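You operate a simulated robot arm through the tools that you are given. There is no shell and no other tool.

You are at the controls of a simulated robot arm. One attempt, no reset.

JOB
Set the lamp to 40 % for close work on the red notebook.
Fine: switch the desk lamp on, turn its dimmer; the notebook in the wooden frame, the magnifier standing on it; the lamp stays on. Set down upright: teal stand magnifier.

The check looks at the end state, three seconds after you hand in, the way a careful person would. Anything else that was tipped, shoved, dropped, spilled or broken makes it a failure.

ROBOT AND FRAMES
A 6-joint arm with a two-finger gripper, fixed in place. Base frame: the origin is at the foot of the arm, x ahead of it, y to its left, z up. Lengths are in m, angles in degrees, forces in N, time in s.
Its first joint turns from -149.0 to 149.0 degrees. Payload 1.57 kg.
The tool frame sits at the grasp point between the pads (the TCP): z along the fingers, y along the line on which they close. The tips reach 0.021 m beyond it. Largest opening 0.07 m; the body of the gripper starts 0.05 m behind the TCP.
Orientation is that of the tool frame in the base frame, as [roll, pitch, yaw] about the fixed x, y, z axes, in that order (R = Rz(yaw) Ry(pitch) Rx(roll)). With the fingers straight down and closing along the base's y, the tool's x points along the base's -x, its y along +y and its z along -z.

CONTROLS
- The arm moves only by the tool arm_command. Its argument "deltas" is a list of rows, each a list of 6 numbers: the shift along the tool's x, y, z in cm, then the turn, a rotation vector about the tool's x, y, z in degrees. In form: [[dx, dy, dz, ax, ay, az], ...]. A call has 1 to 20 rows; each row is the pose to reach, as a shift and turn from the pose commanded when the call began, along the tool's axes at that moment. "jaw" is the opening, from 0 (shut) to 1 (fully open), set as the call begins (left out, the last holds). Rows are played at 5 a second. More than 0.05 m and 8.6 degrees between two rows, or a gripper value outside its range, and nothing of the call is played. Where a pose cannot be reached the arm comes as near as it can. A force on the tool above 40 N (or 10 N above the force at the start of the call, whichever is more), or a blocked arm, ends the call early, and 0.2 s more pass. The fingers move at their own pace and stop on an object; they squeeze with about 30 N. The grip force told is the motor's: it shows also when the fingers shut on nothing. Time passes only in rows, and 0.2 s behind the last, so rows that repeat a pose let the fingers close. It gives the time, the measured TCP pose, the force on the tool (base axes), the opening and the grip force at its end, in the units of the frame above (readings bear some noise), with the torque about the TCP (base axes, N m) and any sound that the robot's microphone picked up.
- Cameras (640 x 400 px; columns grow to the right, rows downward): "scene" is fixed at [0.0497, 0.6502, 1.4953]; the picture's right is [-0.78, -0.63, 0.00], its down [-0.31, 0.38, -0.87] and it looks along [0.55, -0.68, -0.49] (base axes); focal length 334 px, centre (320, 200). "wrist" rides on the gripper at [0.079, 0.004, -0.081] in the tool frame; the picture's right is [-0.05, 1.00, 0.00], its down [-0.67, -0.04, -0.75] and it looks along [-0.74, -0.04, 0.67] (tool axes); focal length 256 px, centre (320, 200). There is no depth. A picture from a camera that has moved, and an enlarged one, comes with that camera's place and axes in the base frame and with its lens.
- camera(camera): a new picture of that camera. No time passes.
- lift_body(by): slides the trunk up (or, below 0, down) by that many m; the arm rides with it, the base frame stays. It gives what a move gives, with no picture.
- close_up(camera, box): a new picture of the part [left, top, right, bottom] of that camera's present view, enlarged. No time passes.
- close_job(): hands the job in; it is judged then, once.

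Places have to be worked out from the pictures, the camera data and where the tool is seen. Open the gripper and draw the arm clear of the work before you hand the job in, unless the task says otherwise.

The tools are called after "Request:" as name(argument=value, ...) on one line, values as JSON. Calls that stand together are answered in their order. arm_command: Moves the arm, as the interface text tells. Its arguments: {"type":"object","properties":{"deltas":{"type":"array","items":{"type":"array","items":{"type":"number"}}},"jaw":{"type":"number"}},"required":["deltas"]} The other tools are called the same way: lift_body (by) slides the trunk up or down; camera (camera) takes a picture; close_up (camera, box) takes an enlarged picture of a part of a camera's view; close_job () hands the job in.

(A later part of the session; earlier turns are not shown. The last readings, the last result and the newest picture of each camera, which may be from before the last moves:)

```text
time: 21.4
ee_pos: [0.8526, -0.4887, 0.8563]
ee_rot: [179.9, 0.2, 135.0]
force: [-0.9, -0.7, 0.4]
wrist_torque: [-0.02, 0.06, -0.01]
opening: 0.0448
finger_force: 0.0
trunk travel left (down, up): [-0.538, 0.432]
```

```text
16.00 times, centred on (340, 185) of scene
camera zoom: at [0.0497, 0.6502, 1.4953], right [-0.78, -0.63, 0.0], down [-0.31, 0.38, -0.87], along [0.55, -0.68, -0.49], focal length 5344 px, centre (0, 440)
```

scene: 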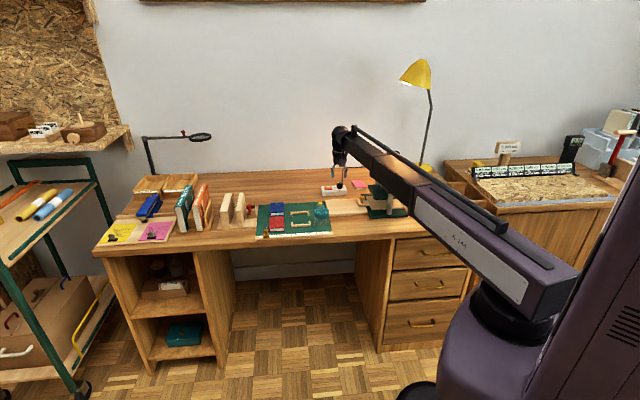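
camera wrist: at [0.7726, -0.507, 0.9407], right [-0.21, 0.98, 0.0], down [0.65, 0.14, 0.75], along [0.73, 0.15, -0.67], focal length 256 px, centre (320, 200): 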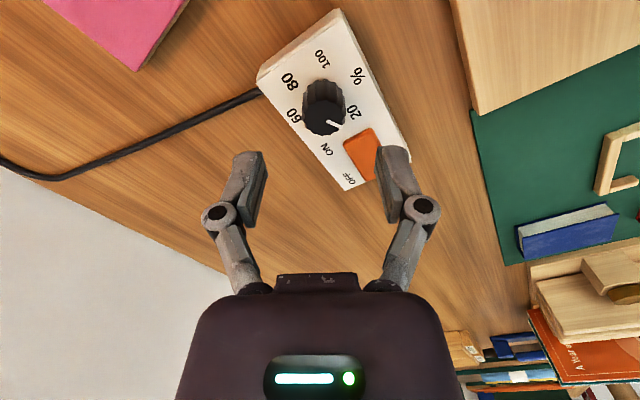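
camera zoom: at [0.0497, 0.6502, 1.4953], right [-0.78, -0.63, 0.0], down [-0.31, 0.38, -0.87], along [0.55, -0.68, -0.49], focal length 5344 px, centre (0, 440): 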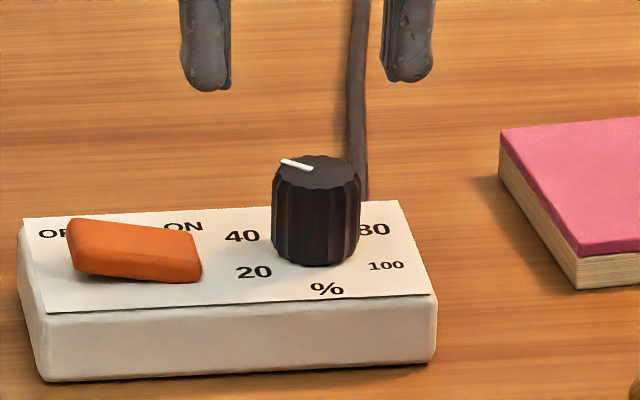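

The pointer reads about 43 % (≈10° past). The knob is ~3.7 mm to tool −y of the grasp point. I'll recentre, regrip, and turn back 10°.

Request:
arm_command(deltas=[[0.16, -0.37, 0, 0, 0, 0], [0.16, -0.37, 0, 0, 0, 0]])

Request:
close_up(camera="wrist", box=[220, 70, 420, 195])

Request:
lift_body(by=-0.048)

Request:
close_up(camera="wrist", box=[220, 90, 420, 230])

```text
time: 22.0
ee_pos: [0.8479, -0.491, 0.8562]
ee_rot: [179.8, 0.1, 134.9]
force: [0.0, -0.4, -0.1]
wrist_torque: [-0.01, -0.01, -0.01]
opening: 0.0449
finger_force: 0.0
trunk travel left (down, up): [-0.538, 0.432]
```

```text
3.20 times, centred on (320, 132) of wrist
camera zoom: at [0.7954, -0.4305, 0.9386], right [0.74, 0.67, 0.0], down [0.44, -0.5, 0.75], along [0.5, -0.56, -0.66], focal length 819 px, centre (320, 416)
```

zoom: 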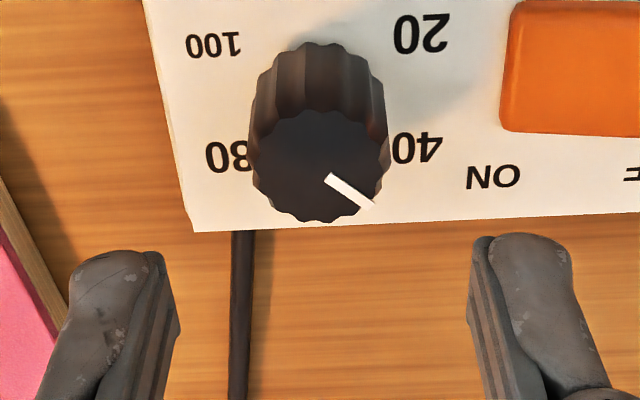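

```text
time: 22.9
ee_pos: [0.847, -0.4898, 0.8097]
ee_rot: [179.9, 0.2, 135.0]
force: [-0.7, -0.1, 1.0]
wrist_torque: [0.01, -0.02, -0.01]
opening: 0.0446
finger_force: 0.1
trunk travel left (down, up): [-0.49, 0.48]
```

```text
2.86 times, centred on (320, 160) of wrist
camera zoom: at [0.7954, -0.4304, 0.8907], right [0.74, 0.67, 0.0], down [0.44, -0.5, 0.75], along [0.5, -0.56, -0.66], focal length 731 px, centre (320, 314)
```

zoom: 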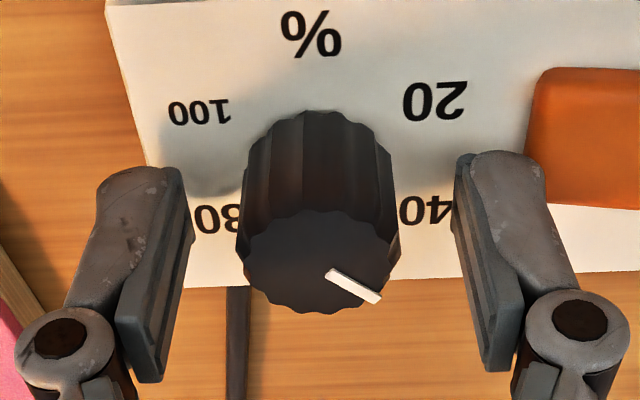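

Well centred now. Closing, turning back 10°, then releasing.

Request:
arm_command(deltas=[[0, 0, 0, 0, 0, 0], [0, 0, 0, 0, 0, 0], [0, 0, 0, 0, 0, 0]], jaw=0.25)

Request:
arm_command(deltas=[[0, 0, 0, 0, 0, -3], [0, 0, 0, 0, 0, -6], [0, 0, 0, 0, 0, -9], [0, 0, 0, 0, 0, -10], [0, 0, 0, 0, 0, -10]])

Request:
close_up(camera="wrist", box=[220, 90, 420, 230])

```text
time: 23.7
ee_pos: [0.8474, -0.4897, 0.8086]
ee_rot: [179.9, 0.2, 134.9]
force: [-0.5, -1.5, 4.7]
wrist_torque: [-0.01, 0.04, -0.03]
opening: 0.0247
finger_force: 32.5
trunk travel left (down, up): [-0.49, 0.48]
```

```text
time: 24.9
ee_pos: [0.8495, -0.489, 0.8093]
ee_rot: [179.9, 0.3, 145.0]
force: [5.0, 2.3, 7.4]
wrist_torque: [0.16, 0.0, 0.02]
opening: 0.0244
finger_force: 31.6
trunk travel left (down, up): [-0.49, 0.48]
```

```text
2.86 times, centred on (320, 160) of wrist
camera zoom: at [0.7858, -0.4407, 0.8909], right [0.62, 0.79, 0.0], down [0.52, -0.41, 0.75], along [0.59, -0.46, -0.66], focal length 731 px, centre (320, 314)
```

zoom: 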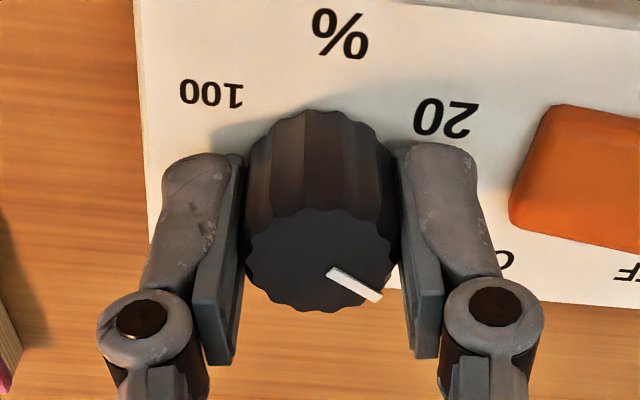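

Grip held during the turn this time. Releasing, rising and re-reading the dial.

Request:
arm_command(deltas=[[0, 0, 0, 0, 0, 0], [0, 0, 0, 0, 0, 0]], jaw=0.64)

Request:
lift_body(by=0.06)

Request:
close_up(camera="wrist", box=[264, 45, 376, 125])

Request:
close_up(camera="scene", box=[328, 175, 352, 195])

```text
time: 25.5
ee_pos: [0.8472, -0.4906, 0.8086]
ee_rot: [-179.9, 0.2, 145.1]
force: [0.0, -1.0, 0.4]
wrist_torque: [0.02, -0.01, 0.03]
opening: 0.0448
finger_force: 0.0
trunk travel left (down, up): [-0.49, 0.48]
```

```text
time: 26.5
ee_pos: [0.8476, -0.491, 0.8686]
ee_rot: [-180.0, 0.1, 145.0]
force: [-0.1, 0.4, -0.7]
wrist_torque: [0.01, -0.04, -0.01]
opening: 0.0448
finger_force: 0.0
trunk travel left (down, up): [-0.55, 0.42]
```

```text
5.00 times, centred on (320, 85) of wrist
camera zoom: at [0.7856, -0.4414, 0.9505], right [0.62, 0.79, 0.0], down [0.52, -0.41, 0.75], along [0.59, -0.46, -0.66], focal length 1280 px, centre (320, 775)
```

zoom: 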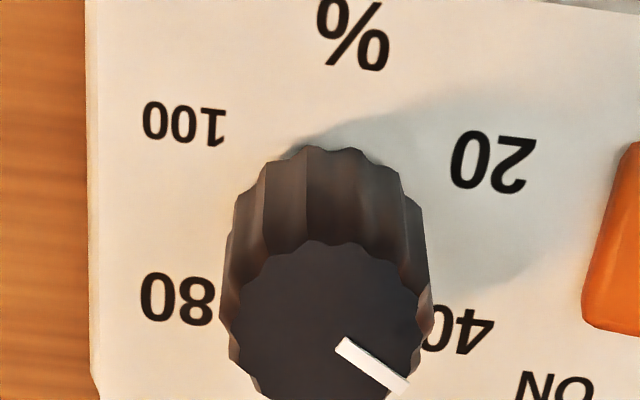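

```text
16.00 times, centred on (340, 185) of scene
camera zoom: at [0.0497, 0.6502, 1.4953], right [-0.78, -0.63, 0.0], down [-0.31, 0.38, -0.87], along [0.55, -0.68, -0.49], focal length 5344 px, centre (0, 440)
```

zoom: 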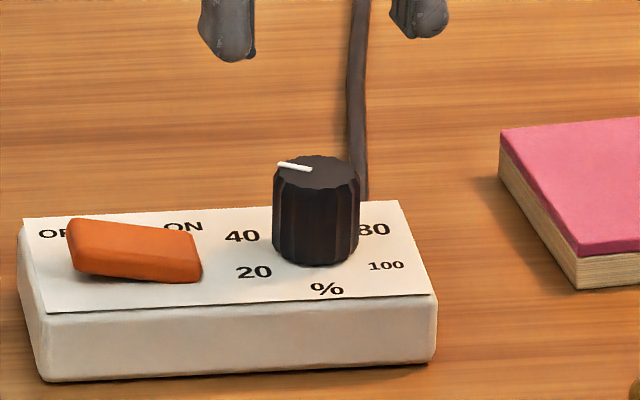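

Pointer azimuth measures 12–17° versus 15° for the 40 mark, so the dimmer is on 40 % and the rocker on ON. Now I'll raise the trunk and move over to look at the mat.

Request:
lift_body(by=0.14)

Request:
arm_command(deltas=[[3.72, 2.39, 0, 0, 0, 1], [7.45, 4.77, 0, 0, 0, 2], [11.17, 7.16, 0, 0, 0, 3], [14.9, 9.55, 0, 0, 0, 4], [18.6, 11.9, 0, 0, 0, 5], [22.3, 14.3, 0, 0, 0, 6], [26.1, 16.7, 0, 0, 0, 7], [29.8, 19.1, 0, 0, 0, 8], [33.5, 21.5, 0, 0, 0, 9], [37.2, 23.9, 0, 0, 0, 10], [41, 26.3, 0, 0, 0, 10], [44.7, 28.6, 0, 0, 0, 10]], jaw=1)

Request:
camera(camera="wrist")

Request:
camera(camera="scene")

```text
time: 28.2
ee_pos: [0.8489, -0.491, 1.0091]
ee_rot: [180.0, 0.2, 145.1]
force: [0.8, -0.2, -0.1]
wrist_torque: [0.02, -0.01, 0.05]
opening: 0.0448
finger_force: 0.0
trunk travel left (down, up): [-0.69, 0.28]
```

```text
time: 30.8
ee_pos: [0.6454, 0.0009, 1.0089]
ee_rot: [180.0, 0.1, 134.9]
force: [-0.1, -0.3, -0.2]
wrist_torque: [0.0, -0.03, 0.01]
opening: 0.07
finger_force: 0.1
out of reach, approached as far as the arm can: row 3, 4
trunk travel left (down, up): [-0.69, 0.28]
```

```text
taken
camera wrist: at [0.5922, 0.0593, 1.0908], right [0.74, 0.67, 0.0], down [0.44, -0.5, 0.75], along [0.5, -0.56, -0.66], focal length 256 px, centre (320, 200)
```

wrist: 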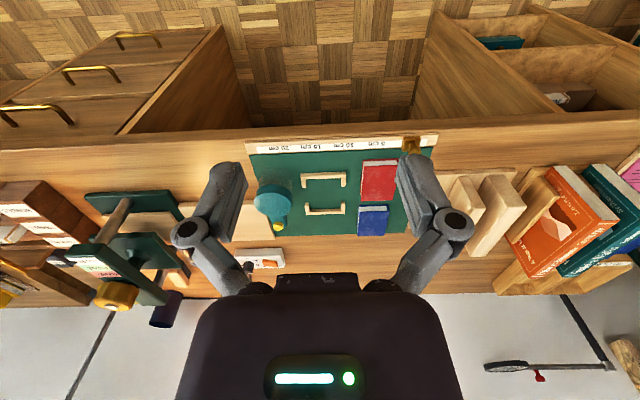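

```text
taken
```

scene: 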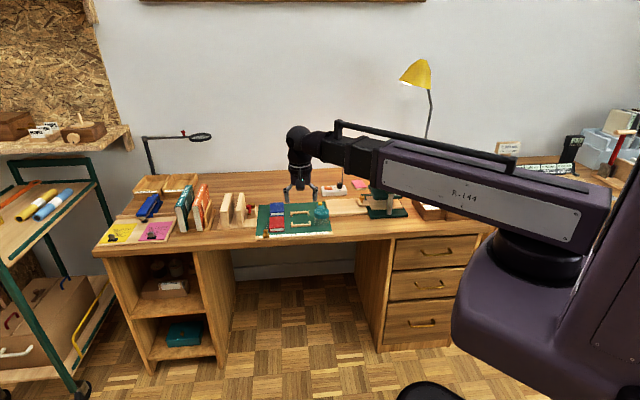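

I now have an aligned view of the mat; zooming in to measure notebook, frame and magnifier.

Request:
close_up(camera="wrist", box=[240, 130, 440, 250])

Request:
close_up(camera="scene", box=[250, 195, 340, 245])

Request:
close_up(camera="scene", box=[390, 40, 470, 110])

```text
3.20 times, centred on (340, 190) of wrist
camera zoom: at [0.5922, 0.0593, 1.0908], right [0.74, 0.67, 0.0], down [0.44, -0.5, 0.75], along [0.5, -0.56, -0.66], focal length 819 px, centre (256, 232)
```

zoom: 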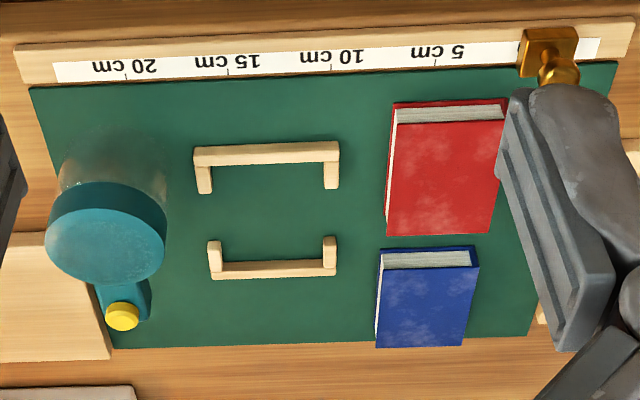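

```text
7.11 times, centred on (295, 220) of scene
camera zoom: at [0.0497, 0.6502, 1.4953], right [-0.78, -0.63, 0.0], down [-0.31, 0.38, -0.87], along [0.55, -0.68, -0.49], focal length 2375 px, centre (498, 58)
```

zoom: 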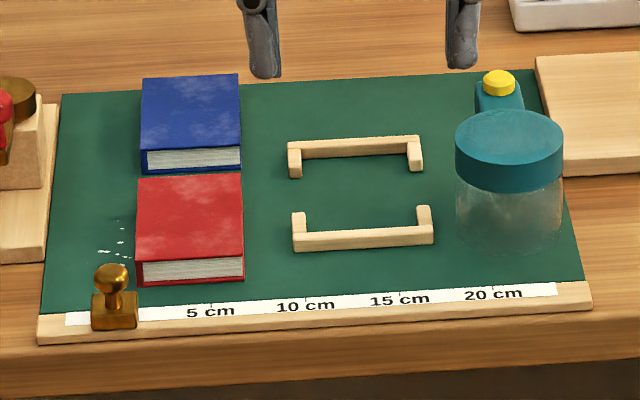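

```text
5.71 times, centred on (430, 75) of scene
camera zoom: at [0.0497, 0.6502, 1.4953], right [-0.78, -0.63, 0.0], down [-0.31, 0.38, -0.87], along [0.55, -0.68, -0.49], focal length 1908 px, centre (-309, 914)
```

zoom: 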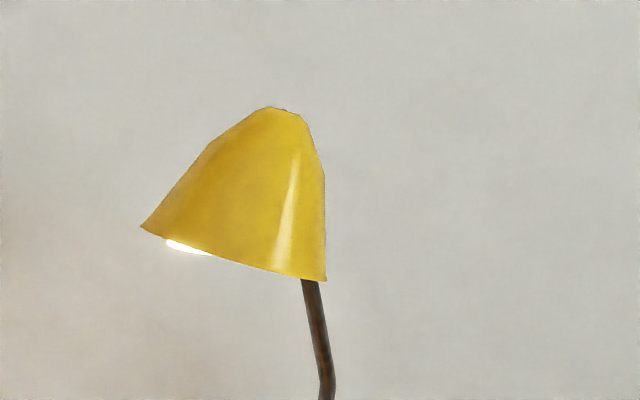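

The lamp is lit. I measure the red notebook at ≈57×84×14 mm centred at ≈[0.871,-0.100], frame centre ≈[0.826,-0.189] with an interior of about 60×83–86 mm, and gaps on both sides for the fingers. I'll go above the red notebook for a closer look.

Request:
arm_command(deltas=[[-3.85, 1.47, 0, 0, 0, 0], [-7.7, 2.94, 0, 0, 0, 0], [-11.5, 4.41, 0, 0, 0, 0], [-15.4, 5.88, 0, 0, 0, 0], [-19.2, 7.35, 0, 0, 0, 0], [-23.09, 8.82, 0, 0, 0, 0]])

Request:
lift_body(by=-0.12)

Request:
camera(camera="wrist")

Request:
close_up(camera="scene", box=[230, 140, 350, 245])

```text
time: 32.2
ee_pos: [0.8756, -0.1003, 1.0093]
ee_rot: [180.0, 0.2, 134.9]
force: [-0.3, 0.1, -0.6]
wrist_torque: [0.02, 0.01, -0.03]
opening: 0.0697
finger_force: 0.0
trunk travel left (down, up): [-0.69, 0.28]
```

```text
time: 33.7
ee_pos: [0.8751, -0.0994, 0.8882]
ee_rot: [179.8, 0.1, 135.0]
force: [0.0, 0.4, 0.9]
wrist_torque: [-0.03, 0.01, 0.03]
opening: 0.07
finger_force: 0.0
trunk travel left (down, up): [-0.57, 0.4]
```

```text
taken
camera wrist: at [0.8216, -0.041, 0.9707], right [0.74, 0.67, 0.0], down [0.44, -0.5, 0.75], along [0.5, -0.56, -0.66], focal length 256 px, centre (320, 200)
```

wrist: 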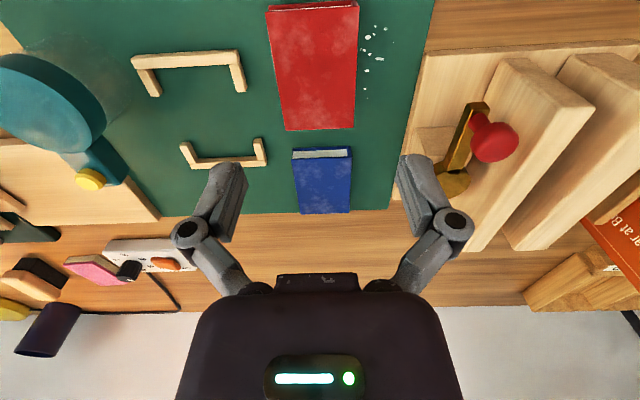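

```text
3.81 times, centred on (290, 192) of scene
camera zoom: at [0.0497, 0.6502, 1.4953], right [-0.78, -0.63, 0.0], down [-0.31, 0.38, -0.87], along [0.55, -0.68, -0.49], focal length 1272 px, centre (434, 229)
```

zoom: 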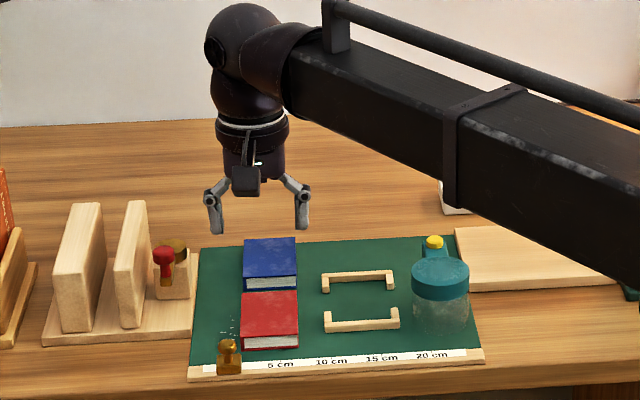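

Zooming to measure the notebook sides, the frame interior and the nearby objects from closer.

Request:
close_up(camera="wrist", box=[240, 0, 400, 140])

Request:
close_up(camera="wrist", box=[110, 30, 290, 190])

```text
2.86 times, centred on (320, 70) of wrist
camera zoom: at [0.8216, -0.041, 0.9707], right [0.74, 0.67, 0.0], down [0.44, -0.5, 0.75], along [0.5, -0.56, -0.66], focal length 731 px, centre (320, 571)
```

zoom: 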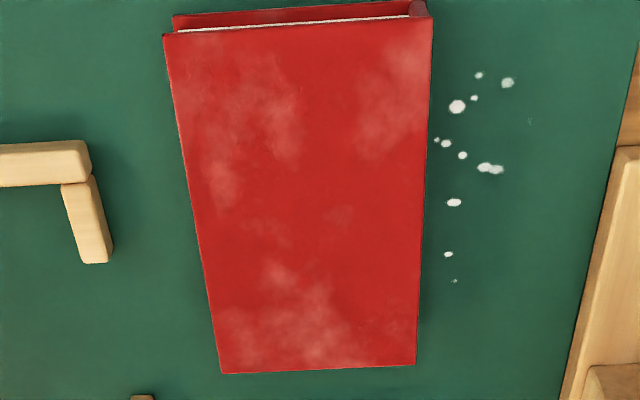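

```text
2.50 times, centred on (200, 110) of wrist
camera zoom: at [0.8216, -0.041, 0.9707], right [0.74, 0.67, 0.0], down [0.44, -0.5, 0.75], along [0.5, -0.56, -0.66], focal length 640 px, centre (620, 425)
```

zoom: 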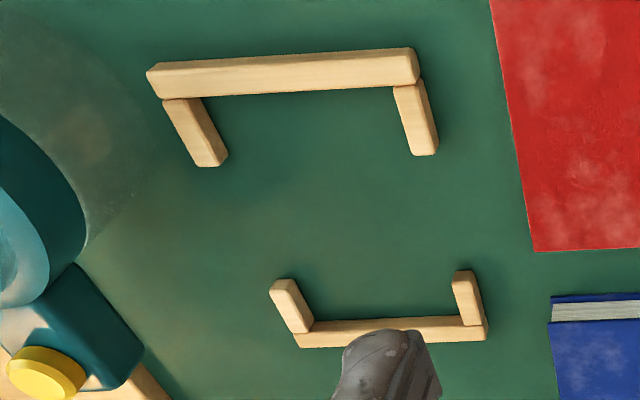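

The notebook is aligned with the tool; it needs a shift of −2.8 mm in y and −1.2 mm in x. Frame interior comes out ≈62×92 mm, so there's about 2 mm clearance each side in width. Centring and lowering to just above the notebook.

Request:
arm_command(deltas=[[-0.12, -0.28, 0, 0, 0, 0], [-0.12, -0.28, 0, 0, 0, 0]])

Request:
lift_body(by=-0.075)

Request:
camera(camera="wrist")

Request:
close_up(camera="scene", box=[240, 165, 350, 245])

```text
time: 34.3
ee_pos: [0.873, -0.1028, 0.8891]
ee_rot: [179.8, 0.2, 135.0]
force: [0.8, -0.4, 0.2]
wrist_torque: [0.02, -0.01, 0.03]
opening: 0.0699
finger_force: 0.1
trunk travel left (down, up): [-0.57, 0.4]
```

```text
time: 35.4
ee_pos: [0.8736, -0.1033, 0.8152]
ee_rot: [179.9, 0.2, 135.0]
force: [-0.2, 0.3, 0.5]
wrist_torque: [-0.03, 0.03, -0.01]
opening: 0.0699
finger_force: 0.1
trunk travel left (down, up): [-0.495, 0.475]
```

```text
taken
camera wrist: at [0.8201, -0.0437, 0.8957], right [0.74, 0.67, 0.0], down [0.44, -0.5, 0.75], along [0.5, -0.56, -0.66], focal length 256 px, centre (320, 200)
```

wrist: 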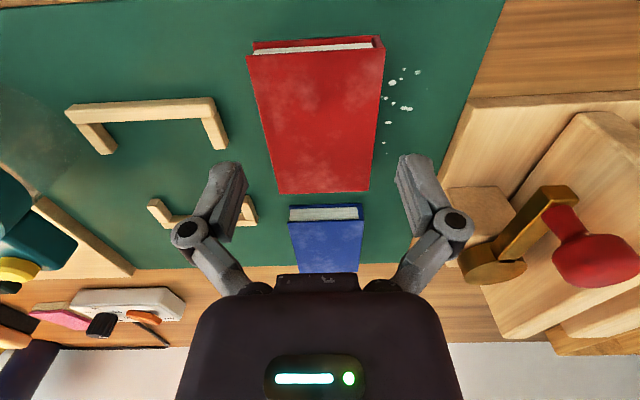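

```text
5.00 times, centred on (295, 205) of scene
camera zoom: at [0.0497, 0.6502, 1.4953], right [-0.78, -0.63, 0.0], down [-0.31, 0.38, -0.87], along [0.55, -0.68, -0.49], focal length 1670 px, centre (445, 175)
```

zoom: 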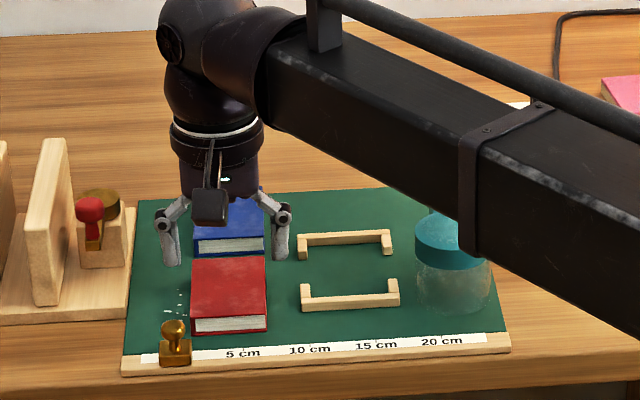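

Notebook centre projects exactly under the tool. Lowering so the tips sit a few millimetres above the mat.

Request:
lift_body(by=-0.018)

Request:
lift_body(by=-0.006)

Request:
camera(camera="wrist")

Request:
close_up(camera="scene", box=[240, 185, 310, 240])

```text
time: 36.1
ee_pos: [0.8727, -0.1025, 0.7957]
ee_rot: [179.9, 0.2, 135.0]
force: [-0.1, 0.0, 0.1]
wrist_torque: [0.02, 0.01, -0.01]
opening: 0.0701
finger_force: 0.1
trunk travel left (down, up): [-0.477, 0.493]
```

```text
time: 36.6
ee_pos: [0.8734, -0.1018, 0.79]
ee_rot: [179.8, 0.2, 135.0]
force: [-0.2, -0.2, -0.2]
wrist_torque: [0.02, 0.03, -0.01]
opening: 0.0701
finger_force: 0.0
trunk travel left (down, up): [-0.471, 0.499]
```

```text
taken
camera wrist: at [0.8202, -0.0437, 0.8717], right [0.74, 0.67, 0.0], down [0.44, -0.5, 0.75], along [0.5, -0.56, -0.66], focal length 256 px, centre (320, 200)
```

wrist: 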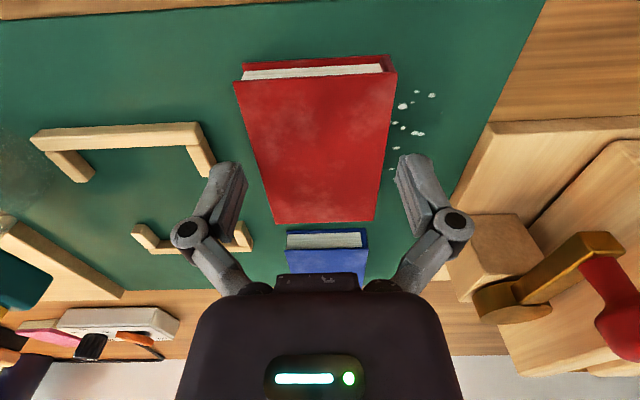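

```text
7.27 times, centred on (275, 212) of scene
camera zoom: at [0.0497, 0.6502, 1.4953], right [-0.78, -0.63, 0.0], down [-0.31, 0.38, -0.87], along [0.55, -0.68, -0.49], focal length 2429 px, centre (647, 109)
```

zoom: 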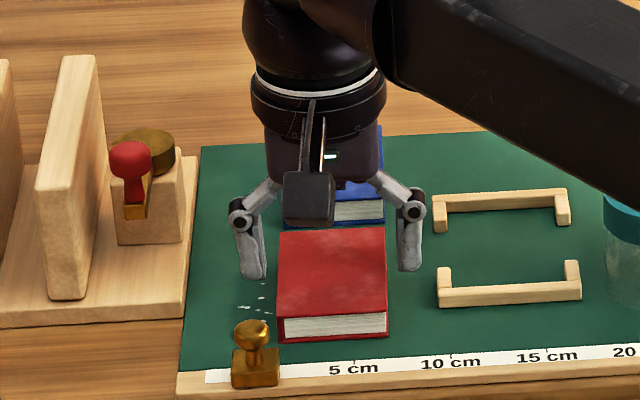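

Tips are just above the mat on either side of the notebook. Closing on it.

Request:
arm_command(deltas=[[0, 0, 0, 0, 0, 0], [0, 0, 0, 0, 0, 0], [0, 0, 0, 0, 0, 0]], jaw=0.7)

Request:
lift_body(by=0.012)

Request:
camera(camera="wrist")

Request:
close_up(camera="scene", box=[240, 185, 310, 240])

```text
time: 37.4
ee_pos: [0.8719, -0.103, 0.7903]
ee_rot: [179.9, 0.1, 135.0]
force: [0.0, 1.2, 5.8]
wrist_torque: [0.11, -0.05, -0.01]
opening: 0.0573
finger_force: 30.3
trunk travel left (down, up): [-0.471, 0.499]
```

```text
time: 38.0
ee_pos: [0.8728, -0.103, 0.8017]
ee_rot: [179.9, 0.2, 135.0]
force: [0.0, 0.0, -0.1]
wrist_torque: [-0.04, -0.02, 0.0]
opening: 0.057
finger_force: 29.9
trunk travel left (down, up): [-0.483, 0.487]
```

```text
taken
camera wrist: at [0.8202, -0.0438, 0.8836], right [0.74, 0.67, 0.0], down [0.44, -0.5, 0.75], along [0.5, -0.56, -0.66], focal length 256 px, centre (320, 200)
```

wrist: 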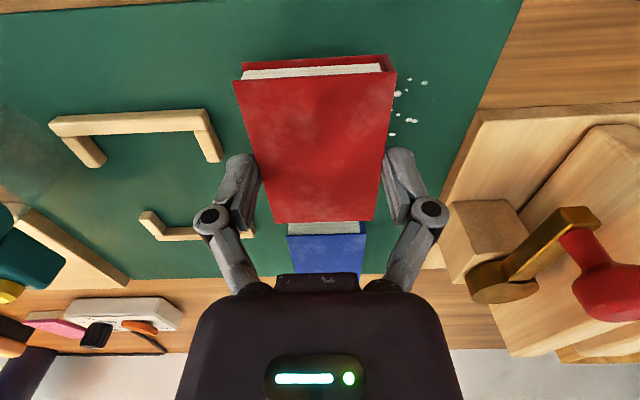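

```text
7.27 times, centred on (275, 212) of scene
camera zoom: at [0.0497, 0.6502, 1.4953], right [-0.78, -0.63, 0.0], down [-0.31, 0.38, -0.87], along [0.55, -0.68, -0.49], focal length 2429 px, centre (647, 109)
```

zoom: 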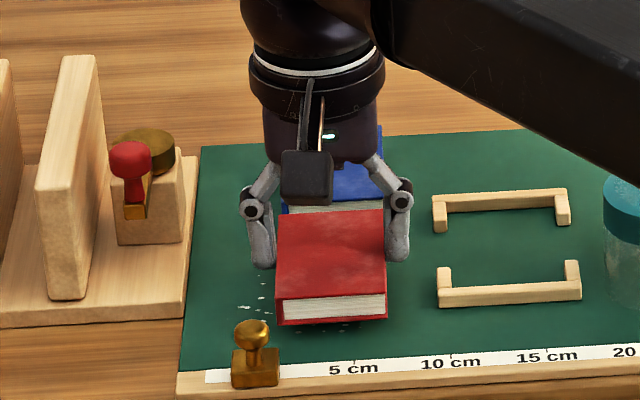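

The notebook is lifted level. Raising a bit more and carrying it across to just above the frame (−9.4 cm in u, +3.45 cm in depth).

Request:
lift_body(by=0.03)

Request:
arm_command(deltas=[[-0.9, -2.4, 0, 0, 0, 0], [-1.75, -4.7, 0, 0, 0, 0], [-2.6, -7, 0, 0, 0, 0], [-3.45, -9.4, 0, 0, 0, 0], [-3.45, -9.4, 0, 0, 0, 0]])

Request:
camera(camera="wrist")

Request:
close_up(camera="scene", box=[255, 180, 345, 240])

```text
time: 38.8
ee_pos: [0.8732, -0.1034, 0.8325]
ee_rot: [179.9, 0.2, 135.0]
force: [0.3, 0.3, -0.2]
wrist_torque: [0.01, 0.03, -0.03]
opening: 0.0571
finger_force: 29.8
trunk travel left (down, up): [-0.513, 0.457]
```

```text
time: 40.0
ee_pos: [0.8315, -0.194, 0.8317]
ee_rot: [179.8, 0.3, 135.0]
force: [-0.6, -0.8, -0.7]
wrist_torque: [0.0, -0.03, -0.02]
opening: 0.0569
finger_force: 30.1
trunk travel left (down, up): [-0.513, 0.457]
```

```text
taken
camera wrist: at [0.7783, -0.1347, 0.9136], right [0.74, 0.67, 0.0], down [0.44, -0.5, 0.75], along [0.5, -0.56, -0.66], focal length 256 px, centre (320, 200)
```

wrist: 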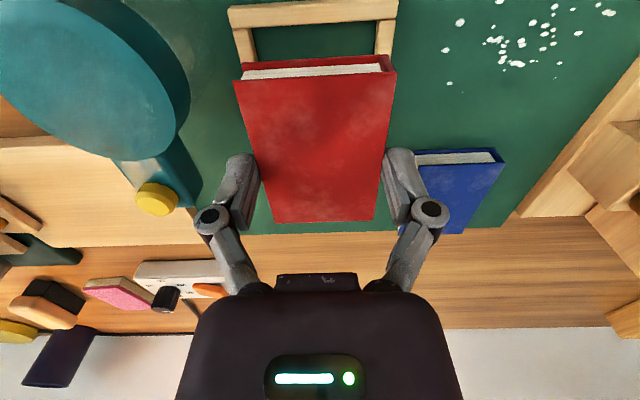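

```text
6.67 times, centred on (300, 210) of scene
camera zoom: at [0.0497, 0.6502, 1.4953], right [-0.78, -0.63, 0.0], down [-0.31, 0.38, -0.87], along [0.55, -0.68, -0.49], focal length 2227 px, centre (453, 133)
```

zoom: 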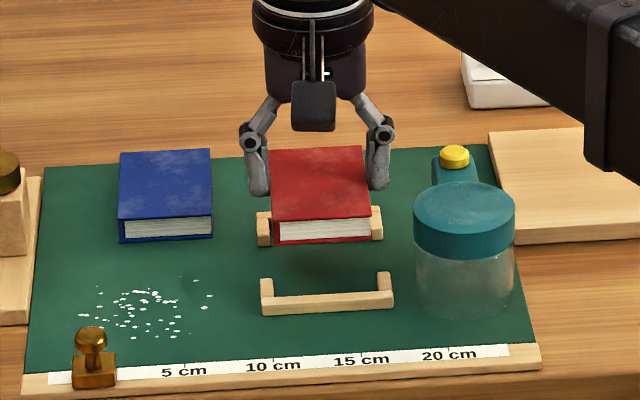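

Now checking alignment between the held notebook and the frame in close-up.

Request:
close_up(camera="wrist", box=[210, 0, 420, 100])

Request:
close_up(camera="scene", box=[280, 195, 325, 230])

```text
3.05 times, centred on (315, 50) of wrist
camera zoom: at [0.7783, -0.1347, 0.9136], right [0.74, 0.67, 0.0], down [0.44, -0.5, 0.75], along [0.5, -0.56, -0.66], focal length 780 px, centre (335, 657)
```

zoom: 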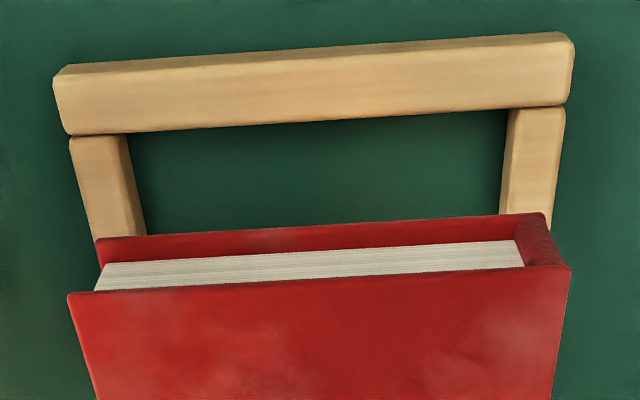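

```text
11.43 times, centred on (302, 212) of scene
camera zoom: at [0.0497, 0.6502, 1.4953], right [-0.78, -0.63, 0.0], down [-0.31, 0.38, -0.87], along [0.55, -0.68, -0.49], focal length 3817 px, centre (520, 57)
```

zoom: 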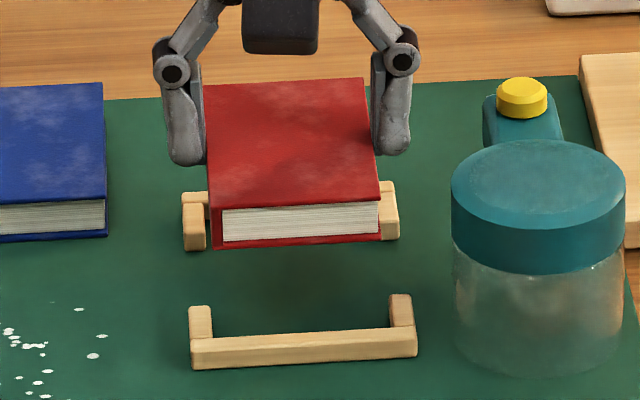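

Notebook is parallel to the frame, with offsets under 1 mm in u and ~4 mm gap at the front as wanted. Small 0.5 mm correction, then lowering most of the way.

Request:
arm_command(deltas=[[0, -0.06, 0, 0, 0, 0], [0, -0.06, 0, 0, 0, 0]])

Request:
lift_body(by=-0.03)

Request:
close_up(camera="wrist", box=[210, 0, 420, 130])

Request:
close_up(camera="scene", box=[280, 195, 325, 230])

```text
time: 40.6
ee_pos: [0.8304, -0.1947, 0.831]
ee_rot: [179.9, 0.2, 135.0]
force: [0.2, -0.1, -0.8]
wrist_torque: [0.01, -0.04, -0.03]
opening: 0.0569
finger_force: 29.9
trunk travel left (down, up): [-0.513, 0.457]
```

```text
time: 41.3
ee_pos: [0.8302, -0.1952, 0.803]
ee_rot: [179.9, 0.2, 135.0]
force: [-0.2, 0.2, -0.5]
wrist_torque: [0.0, -0.02, 0.02]
opening: 0.057
finger_force: 30.2
trunk travel left (down, up): [-0.483, 0.487]
```

```text
3.05 times, centred on (315, 65) of wrist
camera zoom: at [0.7777, -0.1352, 0.8836], right [0.74, 0.67, 0.0], down [0.44, -0.5, 0.75], along [0.5, -0.56, -0.66], focal length 780 px, centre (335, 611)
```

zoom: 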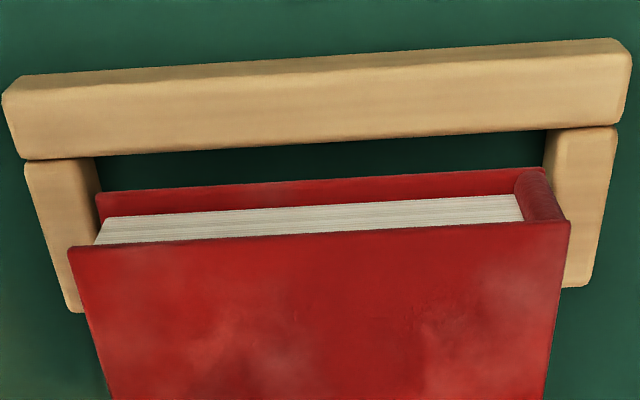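

```text
11.43 times, centred on (302, 212) of scene
camera zoom: at [0.0497, 0.6502, 1.4953], right [-0.78, -0.63, 0.0], down [-0.31, 0.38, -0.87], along [0.55, -0.68, -0.49], focal length 3817 px, centre (520, 57)
```

zoom: 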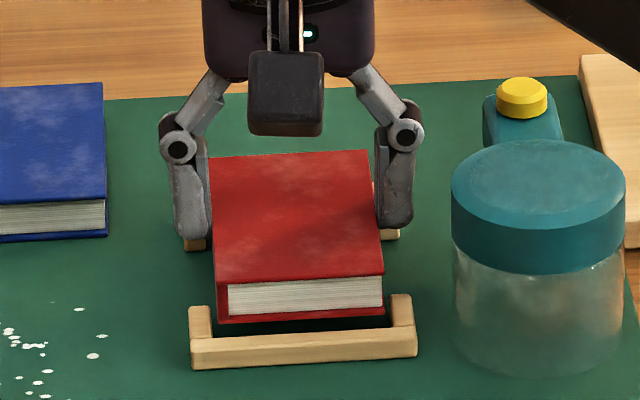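

Everything lines up; lowering in small steps while watching force.

Request:
lift_body(by=-0.007)

Request:
lift_body(by=-0.003)

Request:
close_up(camera="wrist", box=[210, 0, 420, 130])

Request:
close_up(camera="scene", box=[280, 195, 325, 230])

```text
time: 41.9
ee_pos: [0.8306, -0.194, 0.7955]
ee_rot: [179.9, 0.2, 135.0]
force: [0.1, -0.1, -1.1]
wrist_torque: [-0.01, 0.03, -0.01]
opening: 0.0573
finger_force: 30.3
trunk travel left (down, up): [-0.476, 0.494]
```

```text
time: 42.4
ee_pos: [0.8307, -0.1956, 0.7931]
ee_rot: [179.8, 0.3, 135.0]
force: [0.4, 0.3, -1.2]
wrist_torque: [-0.01, -0.02, 0.01]
opening: 0.0574
finger_force: 30.5
trunk travel left (down, up): [-0.473, 0.497]
```

```text
3.05 times, centred on (315, 65) of wrist
camera zoom: at [0.7777, -0.1352, 0.8736], right [0.74, 0.67, 0.0], down [0.44, -0.5, 0.75], along [0.5, -0.56, -0.66], focal length 780 px, centre (335, 611)
```

zoom: 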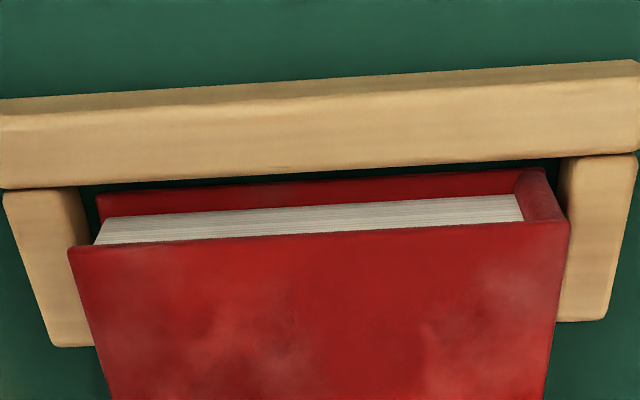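

```text
11.43 times, centred on (302, 212) of scene
camera zoom: at [0.0497, 0.6502, 1.4953], right [-0.78, -0.63, 0.0], down [-0.31, 0.38, -0.87], along [0.55, -0.68, -0.49], focal length 3817 px, centre (520, 57)
```

zoom: 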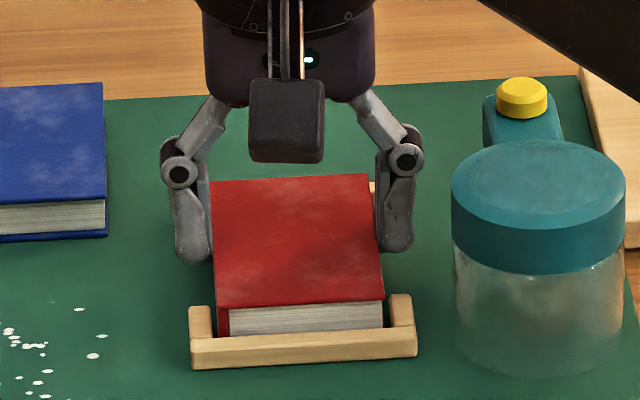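

It's entering the frame without contact. Lowering the last ~3 mm.

Request:
lift_body(by=-0.002)

Request:
lift_body(by=-0.0015)

```text
time: 42.9
ee_pos: [0.8308, -0.1944, 0.7912]
ee_rot: [179.9, 0.3, 135.0]
force: [2.2, -0.7, 4.5]
wrist_torque: [0.08, -0.04, 0.01]
opening: 0.0571
finger_force: 30.1
trunk travel left (down, up): [-0.471, 0.499]
```

```text
time: 43.4
ee_pos: [0.8303, -0.1936, 0.7899]
ee_rot: [179.7, 0.3, 135.0]
force: [7.5, -0.9, 21.8]
wrist_torque: [-0.02, -0.12, 0.02]
opening: 0.0572
finger_force: 30.1
trunk travel left (down, up): [-0.47, 0.5]
```

Contact with the mat. Backing off 1 mm of preload and opening a few millimetres.

Request:
lift_body(by=0.001)

Request:
arm_command(deltas=[[0, 0, 0, 0, 0, 0], [0, 0, 0, 0, 0, 0]], jaw=0.91)

Request:
close_up(camera="wrist", box=[180, 0, 460, 240])

Request:
close_up(camera="scene", box=[280, 195, 325, 230])

```text
time: 43.9
ee_pos: [0.8306, -0.1929, 0.7893]
ee_rot: [179.8, 0.3, 135.1]
force: [6.2, -1.4, 11.1]
wrist_torque: [-0.1, -0.34, 0.01]
opening: 0.0575
finger_force: 30.0
trunk travel left (down, up): [-0.471, 0.499]
```

```text
time: 44.5
ee_pos: [0.8313, -0.1946, 0.7891]
ee_rot: [179.9, 0.2, 135.1]
force: [0.4, 0.2, 0.6]
wrist_torque: [0.0, -0.04, -0.02]
opening: 0.0636
finger_force: 0.1
trunk travel left (down, up): [-0.471, 0.499]
```

```text
1.67 times, centred on (320, 120) of wrist
camera zoom: at [0.7775, -0.1352, 0.8712], right [0.74, 0.67, 0.0], down [0.44, -0.5, 0.75], along [0.5, -0.56, -0.67], focal length 427 px, centre (320, 333)
```

zoom: 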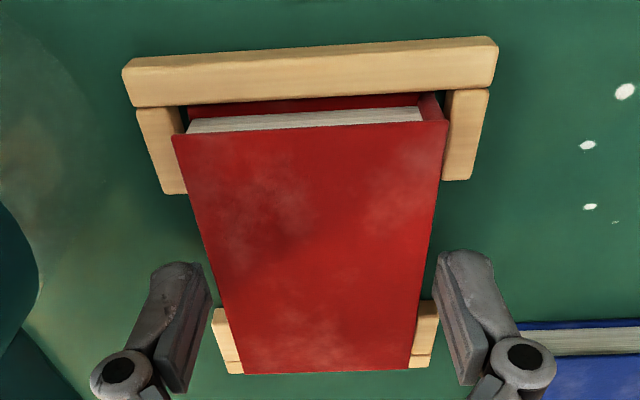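

```text
11.43 times, centred on (302, 212) of scene
camera zoom: at [0.0497, 0.6502, 1.4953], right [-0.78, -0.63, 0.0], down [-0.31, 0.38, -0.87], along [0.55, -0.68, -0.49], focal length 3817 px, centre (520, 57)
```

zoom: 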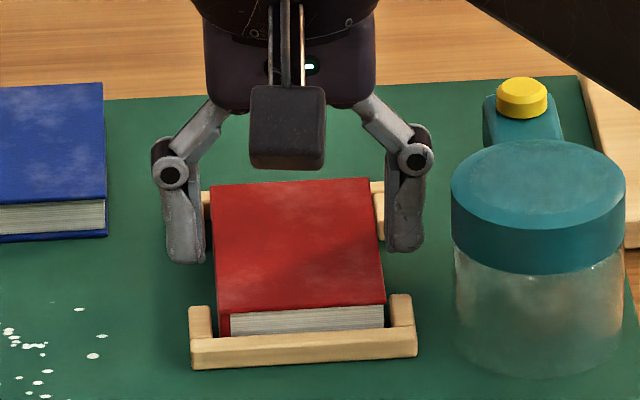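

Notebook is between the brackets. Raising straight up and checking that the back edge is also inside the frame.

Request:
lift_body(by=0.1)

Request:
close_up(camera="wrist", box=[200, 0, 440, 150])

Request:
close_up(camera="scene", box=[280, 195, 335, 235])

Request:
camera(camera="wrist")

```text
time: 45.9
ee_pos: [0.8309, -0.1931, 0.8898]
ee_rot: [179.9, 0.2, 135.0]
force: [-1.2, 0.0, 0.3]
wrist_torque: [0.01, 0.02, -0.02]
opening: 0.0636
finger_force: 0.1
trunk travel left (down, up): [-0.571, 0.399]
```

```text
2.67 times, centred on (320, 75) of wrist
camera zoom: at [0.7778, -0.1352, 0.9711], right [0.74, 0.67, 0.0], down [0.44, -0.5, 0.75], along [0.5, -0.56, -0.66], focal length 683 px, centre (320, 533)
```

zoom: 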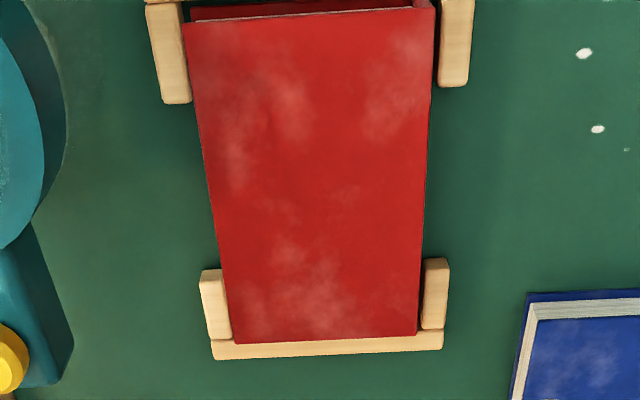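

```text
10.00 times, centred on (308, 215) of scene
camera zoom: at [0.0497, 0.6502, 1.4953], right [-0.78, -0.63, 0.0], down [-0.31, 0.38, -0.87], along [0.55, -0.68, -0.49], focal length 3340 px, centre (445, 50)
```

zoom: 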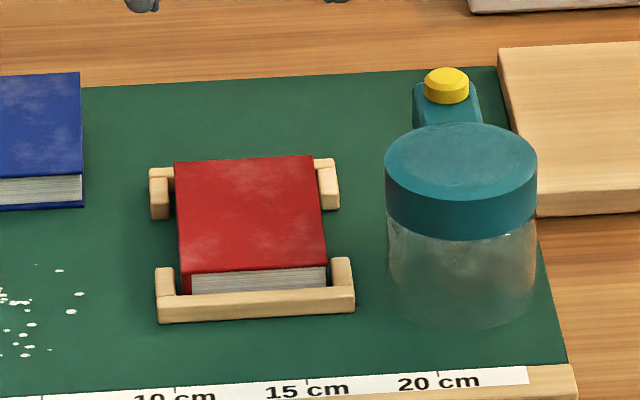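

```text
taken
camera wrist: at [0.7778, -0.1352, 0.9711], right [0.74, 0.67, 0.0], down [0.44, -0.5, 0.75], along [0.5, -0.56, -0.66], focal length 256 px, centre (320, 200)
```

wrist: 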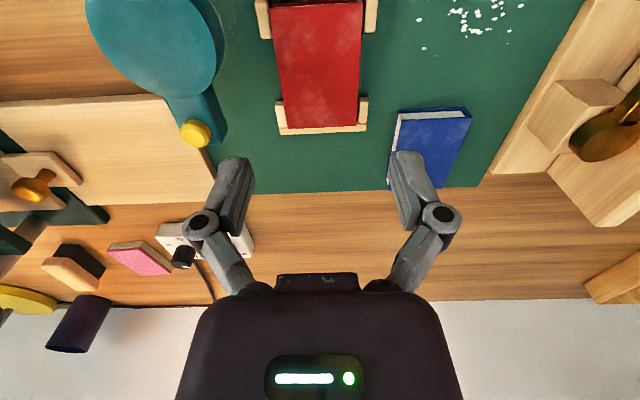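

The notebook sits properly in the frame on all sides. Next the magnifier: its teal lid is ≈59 mm in diameter around [0.737,-0.212], with its handle pointing to +v. I'll go above it, higher, and look.

Request:
lift_body(by=0.04)

Request:
arm_command(deltas=[[1.8, -2.7, 0, 0, 0, 0], [3.6, -5.4, 0, 0, 0, 0], [5.31, -7.99, 0, 0, 0, 0], [5.31, -7.99, 0, 0, 0, 0]], jaw=1)

Request:
camera(camera="wrist")

Request:
close_up(camera="wrist", box=[220, 0, 420, 150])

Request:
close_up(camera="scene", box=[280, 165, 360, 235])

```text
time: 46.7
ee_pos: [0.831, -0.1949, 0.9297]
ee_rot: [179.9, 0.1, 135.0]
force: [0.2, -0.3, 0.7]
wrist_torque: [-0.02, 0.04, 0.0]
opening: 0.0639
finger_force: 0.0
trunk travel left (down, up): [-0.611, 0.359]
```

```text
time: 47.7
ee_pos: [0.7352, -0.2123, 0.93]
ee_rot: [179.8, 0.2, 135.0]
force: [-0.4, -0.4, 0.4]
wrist_torque: [0.01, -0.03, -0.03]
opening: 0.0702
finger_force: 0.1
trunk travel left (down, up): [-0.611, 0.359]
```

```text
taken
camera wrist: at [0.683, -0.1535, 1.0112], right [0.74, 0.67, 0.0], down [0.44, -0.5, 0.75], along [0.5, -0.56, -0.66], focal length 256 px, centre (320, 200)
```

wrist: 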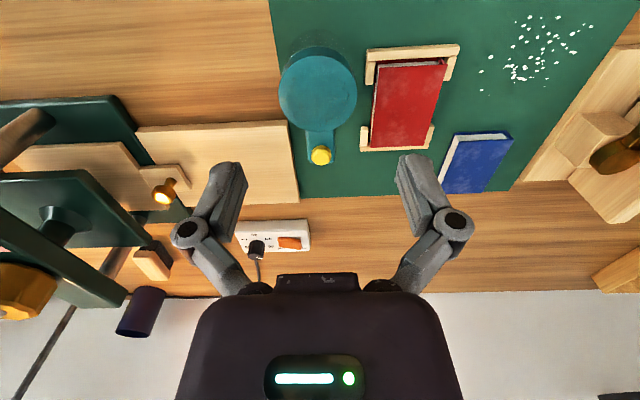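

```text
2.67 times, centred on (320, 75) of wrist
camera zoom: at [0.683, -0.1535, 1.0112], right [0.74, 0.67, 0.0], down [0.44, -0.5, 0.75], along [0.5, -0.56, -0.66], focal length 683 px, centre (320, 533)
```

zoom: 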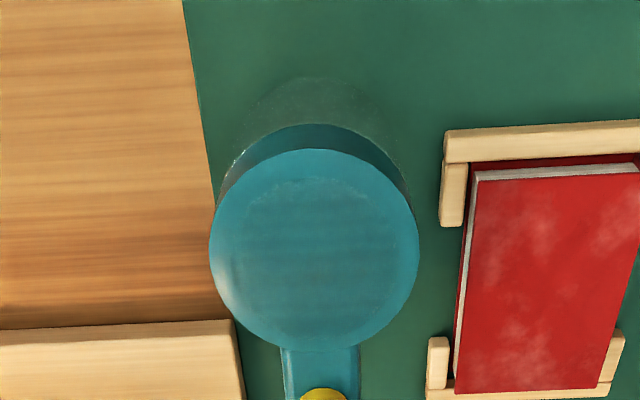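

```text
5.71 times, centred on (320, 200) of scene
camera zoom: at [0.0497, 0.6502, 1.4953], right [-0.78, -0.63, 0.0], down [-0.31, 0.38, -0.87], along [0.55, -0.68, -0.49], focal length 1908 px, centre (320, 200)
```

zoom: 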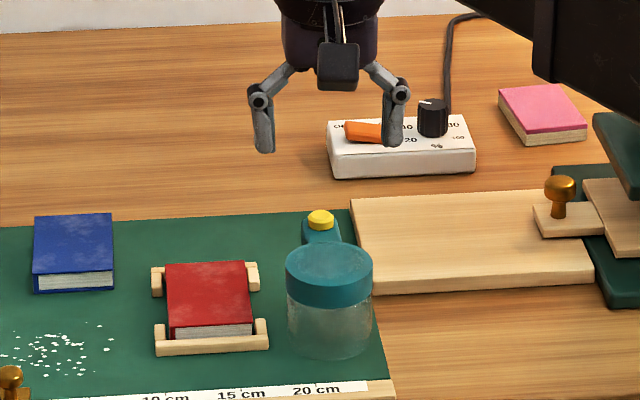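

Refining with both cameras: lid top z≈0.82, centre ≈[0.743,-0.2215], diameter ≈59 mm. Shifting accordingly and lowering to just above lid height for a check.

Request:
arm_command(deltas=[[-1.15, -0.22, 0, 0, 0, 0], [-1.15, -0.22, 0, 0, 0, 0]])

Request:
lift_body(by=-0.07)

Request:
camera(camera="wrist")

Request:
close_up(camera="scene", box=[290, 180, 350, 235])

```text
time: 48.3
ee_pos: [0.7441, -0.2214, 0.9301]
ee_rot: [179.9, 0.2, 135.0]
force: [-0.3, -0.3, 0.0]
wrist_torque: [0.0, -0.01, 0.03]
opening: 0.0698
finger_force: 0.1
trunk travel left (down, up): [-0.611, 0.359]
```

```text
time: 49.4
ee_pos: [0.7437, -0.2225, 0.8596]
ee_rot: [179.9, 0.3, 135.0]
force: [0.4, -0.6, -0.5]
wrist_torque: [0.0, -0.01, -0.01]
opening: 0.0702
finger_force: 0.1
trunk travel left (down, up): [-0.541, 0.429]
```

```text
taken
camera wrist: at [0.6903, -0.1627, 0.9412], right [0.74, 0.67, 0.0], down [0.44, -0.5, 0.75], along [0.5, -0.56, -0.66], focal length 256 px, centre (320, 200)
```

wrist: 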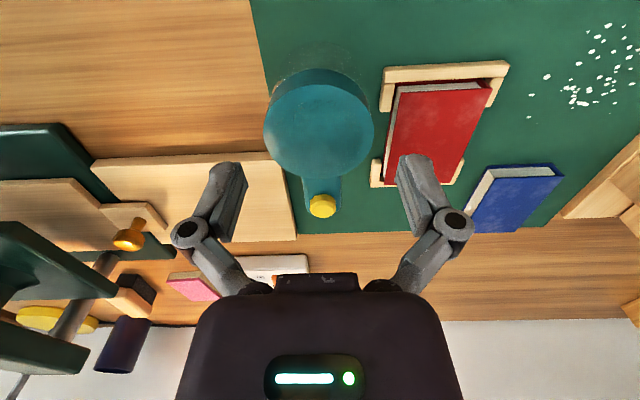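

```text
7.27 times, centred on (320, 208) of scene
camera zoom: at [0.0497, 0.6502, 1.4953], right [-0.78, -0.63, 0.0], down [-0.31, 0.38, -0.87], along [0.55, -0.68, -0.49], focal length 2429 px, centre (320, 146)
```

zoom: 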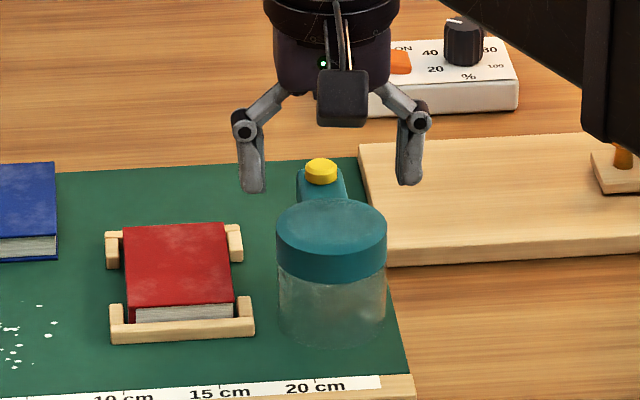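

The lid is centred to within 1 mm. Tiny shift, then lowering around the lid in two steps.

Request:
arm_command(deltas=[[0, -0.06, 0, 0, 0, 0], [0, -0.06, 0, 0, 0, 0]])

Request:
lift_body(by=-0.017)

Request:
close_up(camera="wrist", box=[180, 60, 460, 260])

Request:
close_up(camera="scene", box=[290, 180, 350, 235])

```text
time: 50.0
ee_pos: [0.743, -0.2224, 0.8591]
ee_rot: [179.9, 0.2, 134.9]
force: [0.5, -0.3, -0.5]
wrist_torque: [-0.03, 0.03, -0.01]
opening: 0.0701
finger_force: 0.1
trunk travel left (down, up): [-0.541, 0.429]
```

```text
time: 50.6
ee_pos: [0.7428, -0.2234, 0.8419]
ee_rot: [179.9, 0.2, 135.0]
force: [0.1, 0.0, 0.1]
wrist_torque: [0.01, 0.01, -0.01]
opening: 0.0699
finger_force: 0.0
trunk travel left (down, up): [-0.524, 0.446]
```

```text
2.00 times, centred on (320, 160) of wrist
camera zoom: at [0.6902, -0.1637, 0.9242], right [0.74, 0.67, 0.0], down [0.44, -0.5, 0.75], along [0.5, -0.56, -0.66], focal length 512 px, centre (320, 280)
```

zoom: 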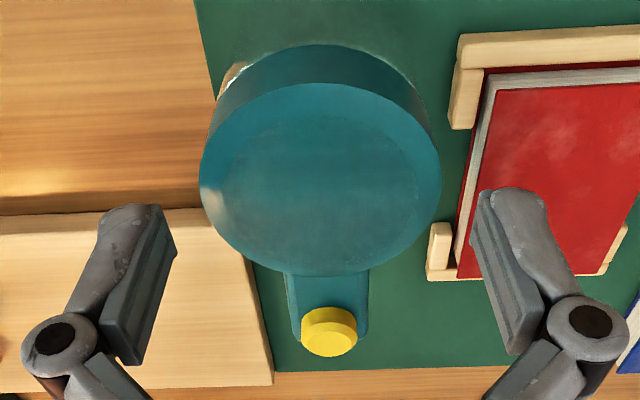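

```text
7.27 times, centred on (320, 208) of scene
camera zoom: at [0.0497, 0.6502, 1.4953], right [-0.78, -0.63, 0.0], down [-0.31, 0.38, -0.87], along [0.55, -0.68, -0.49], focal length 2429 px, centre (320, 146)
```

zoom: 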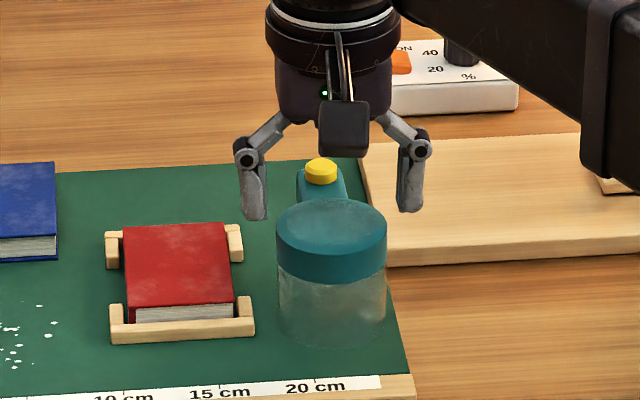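

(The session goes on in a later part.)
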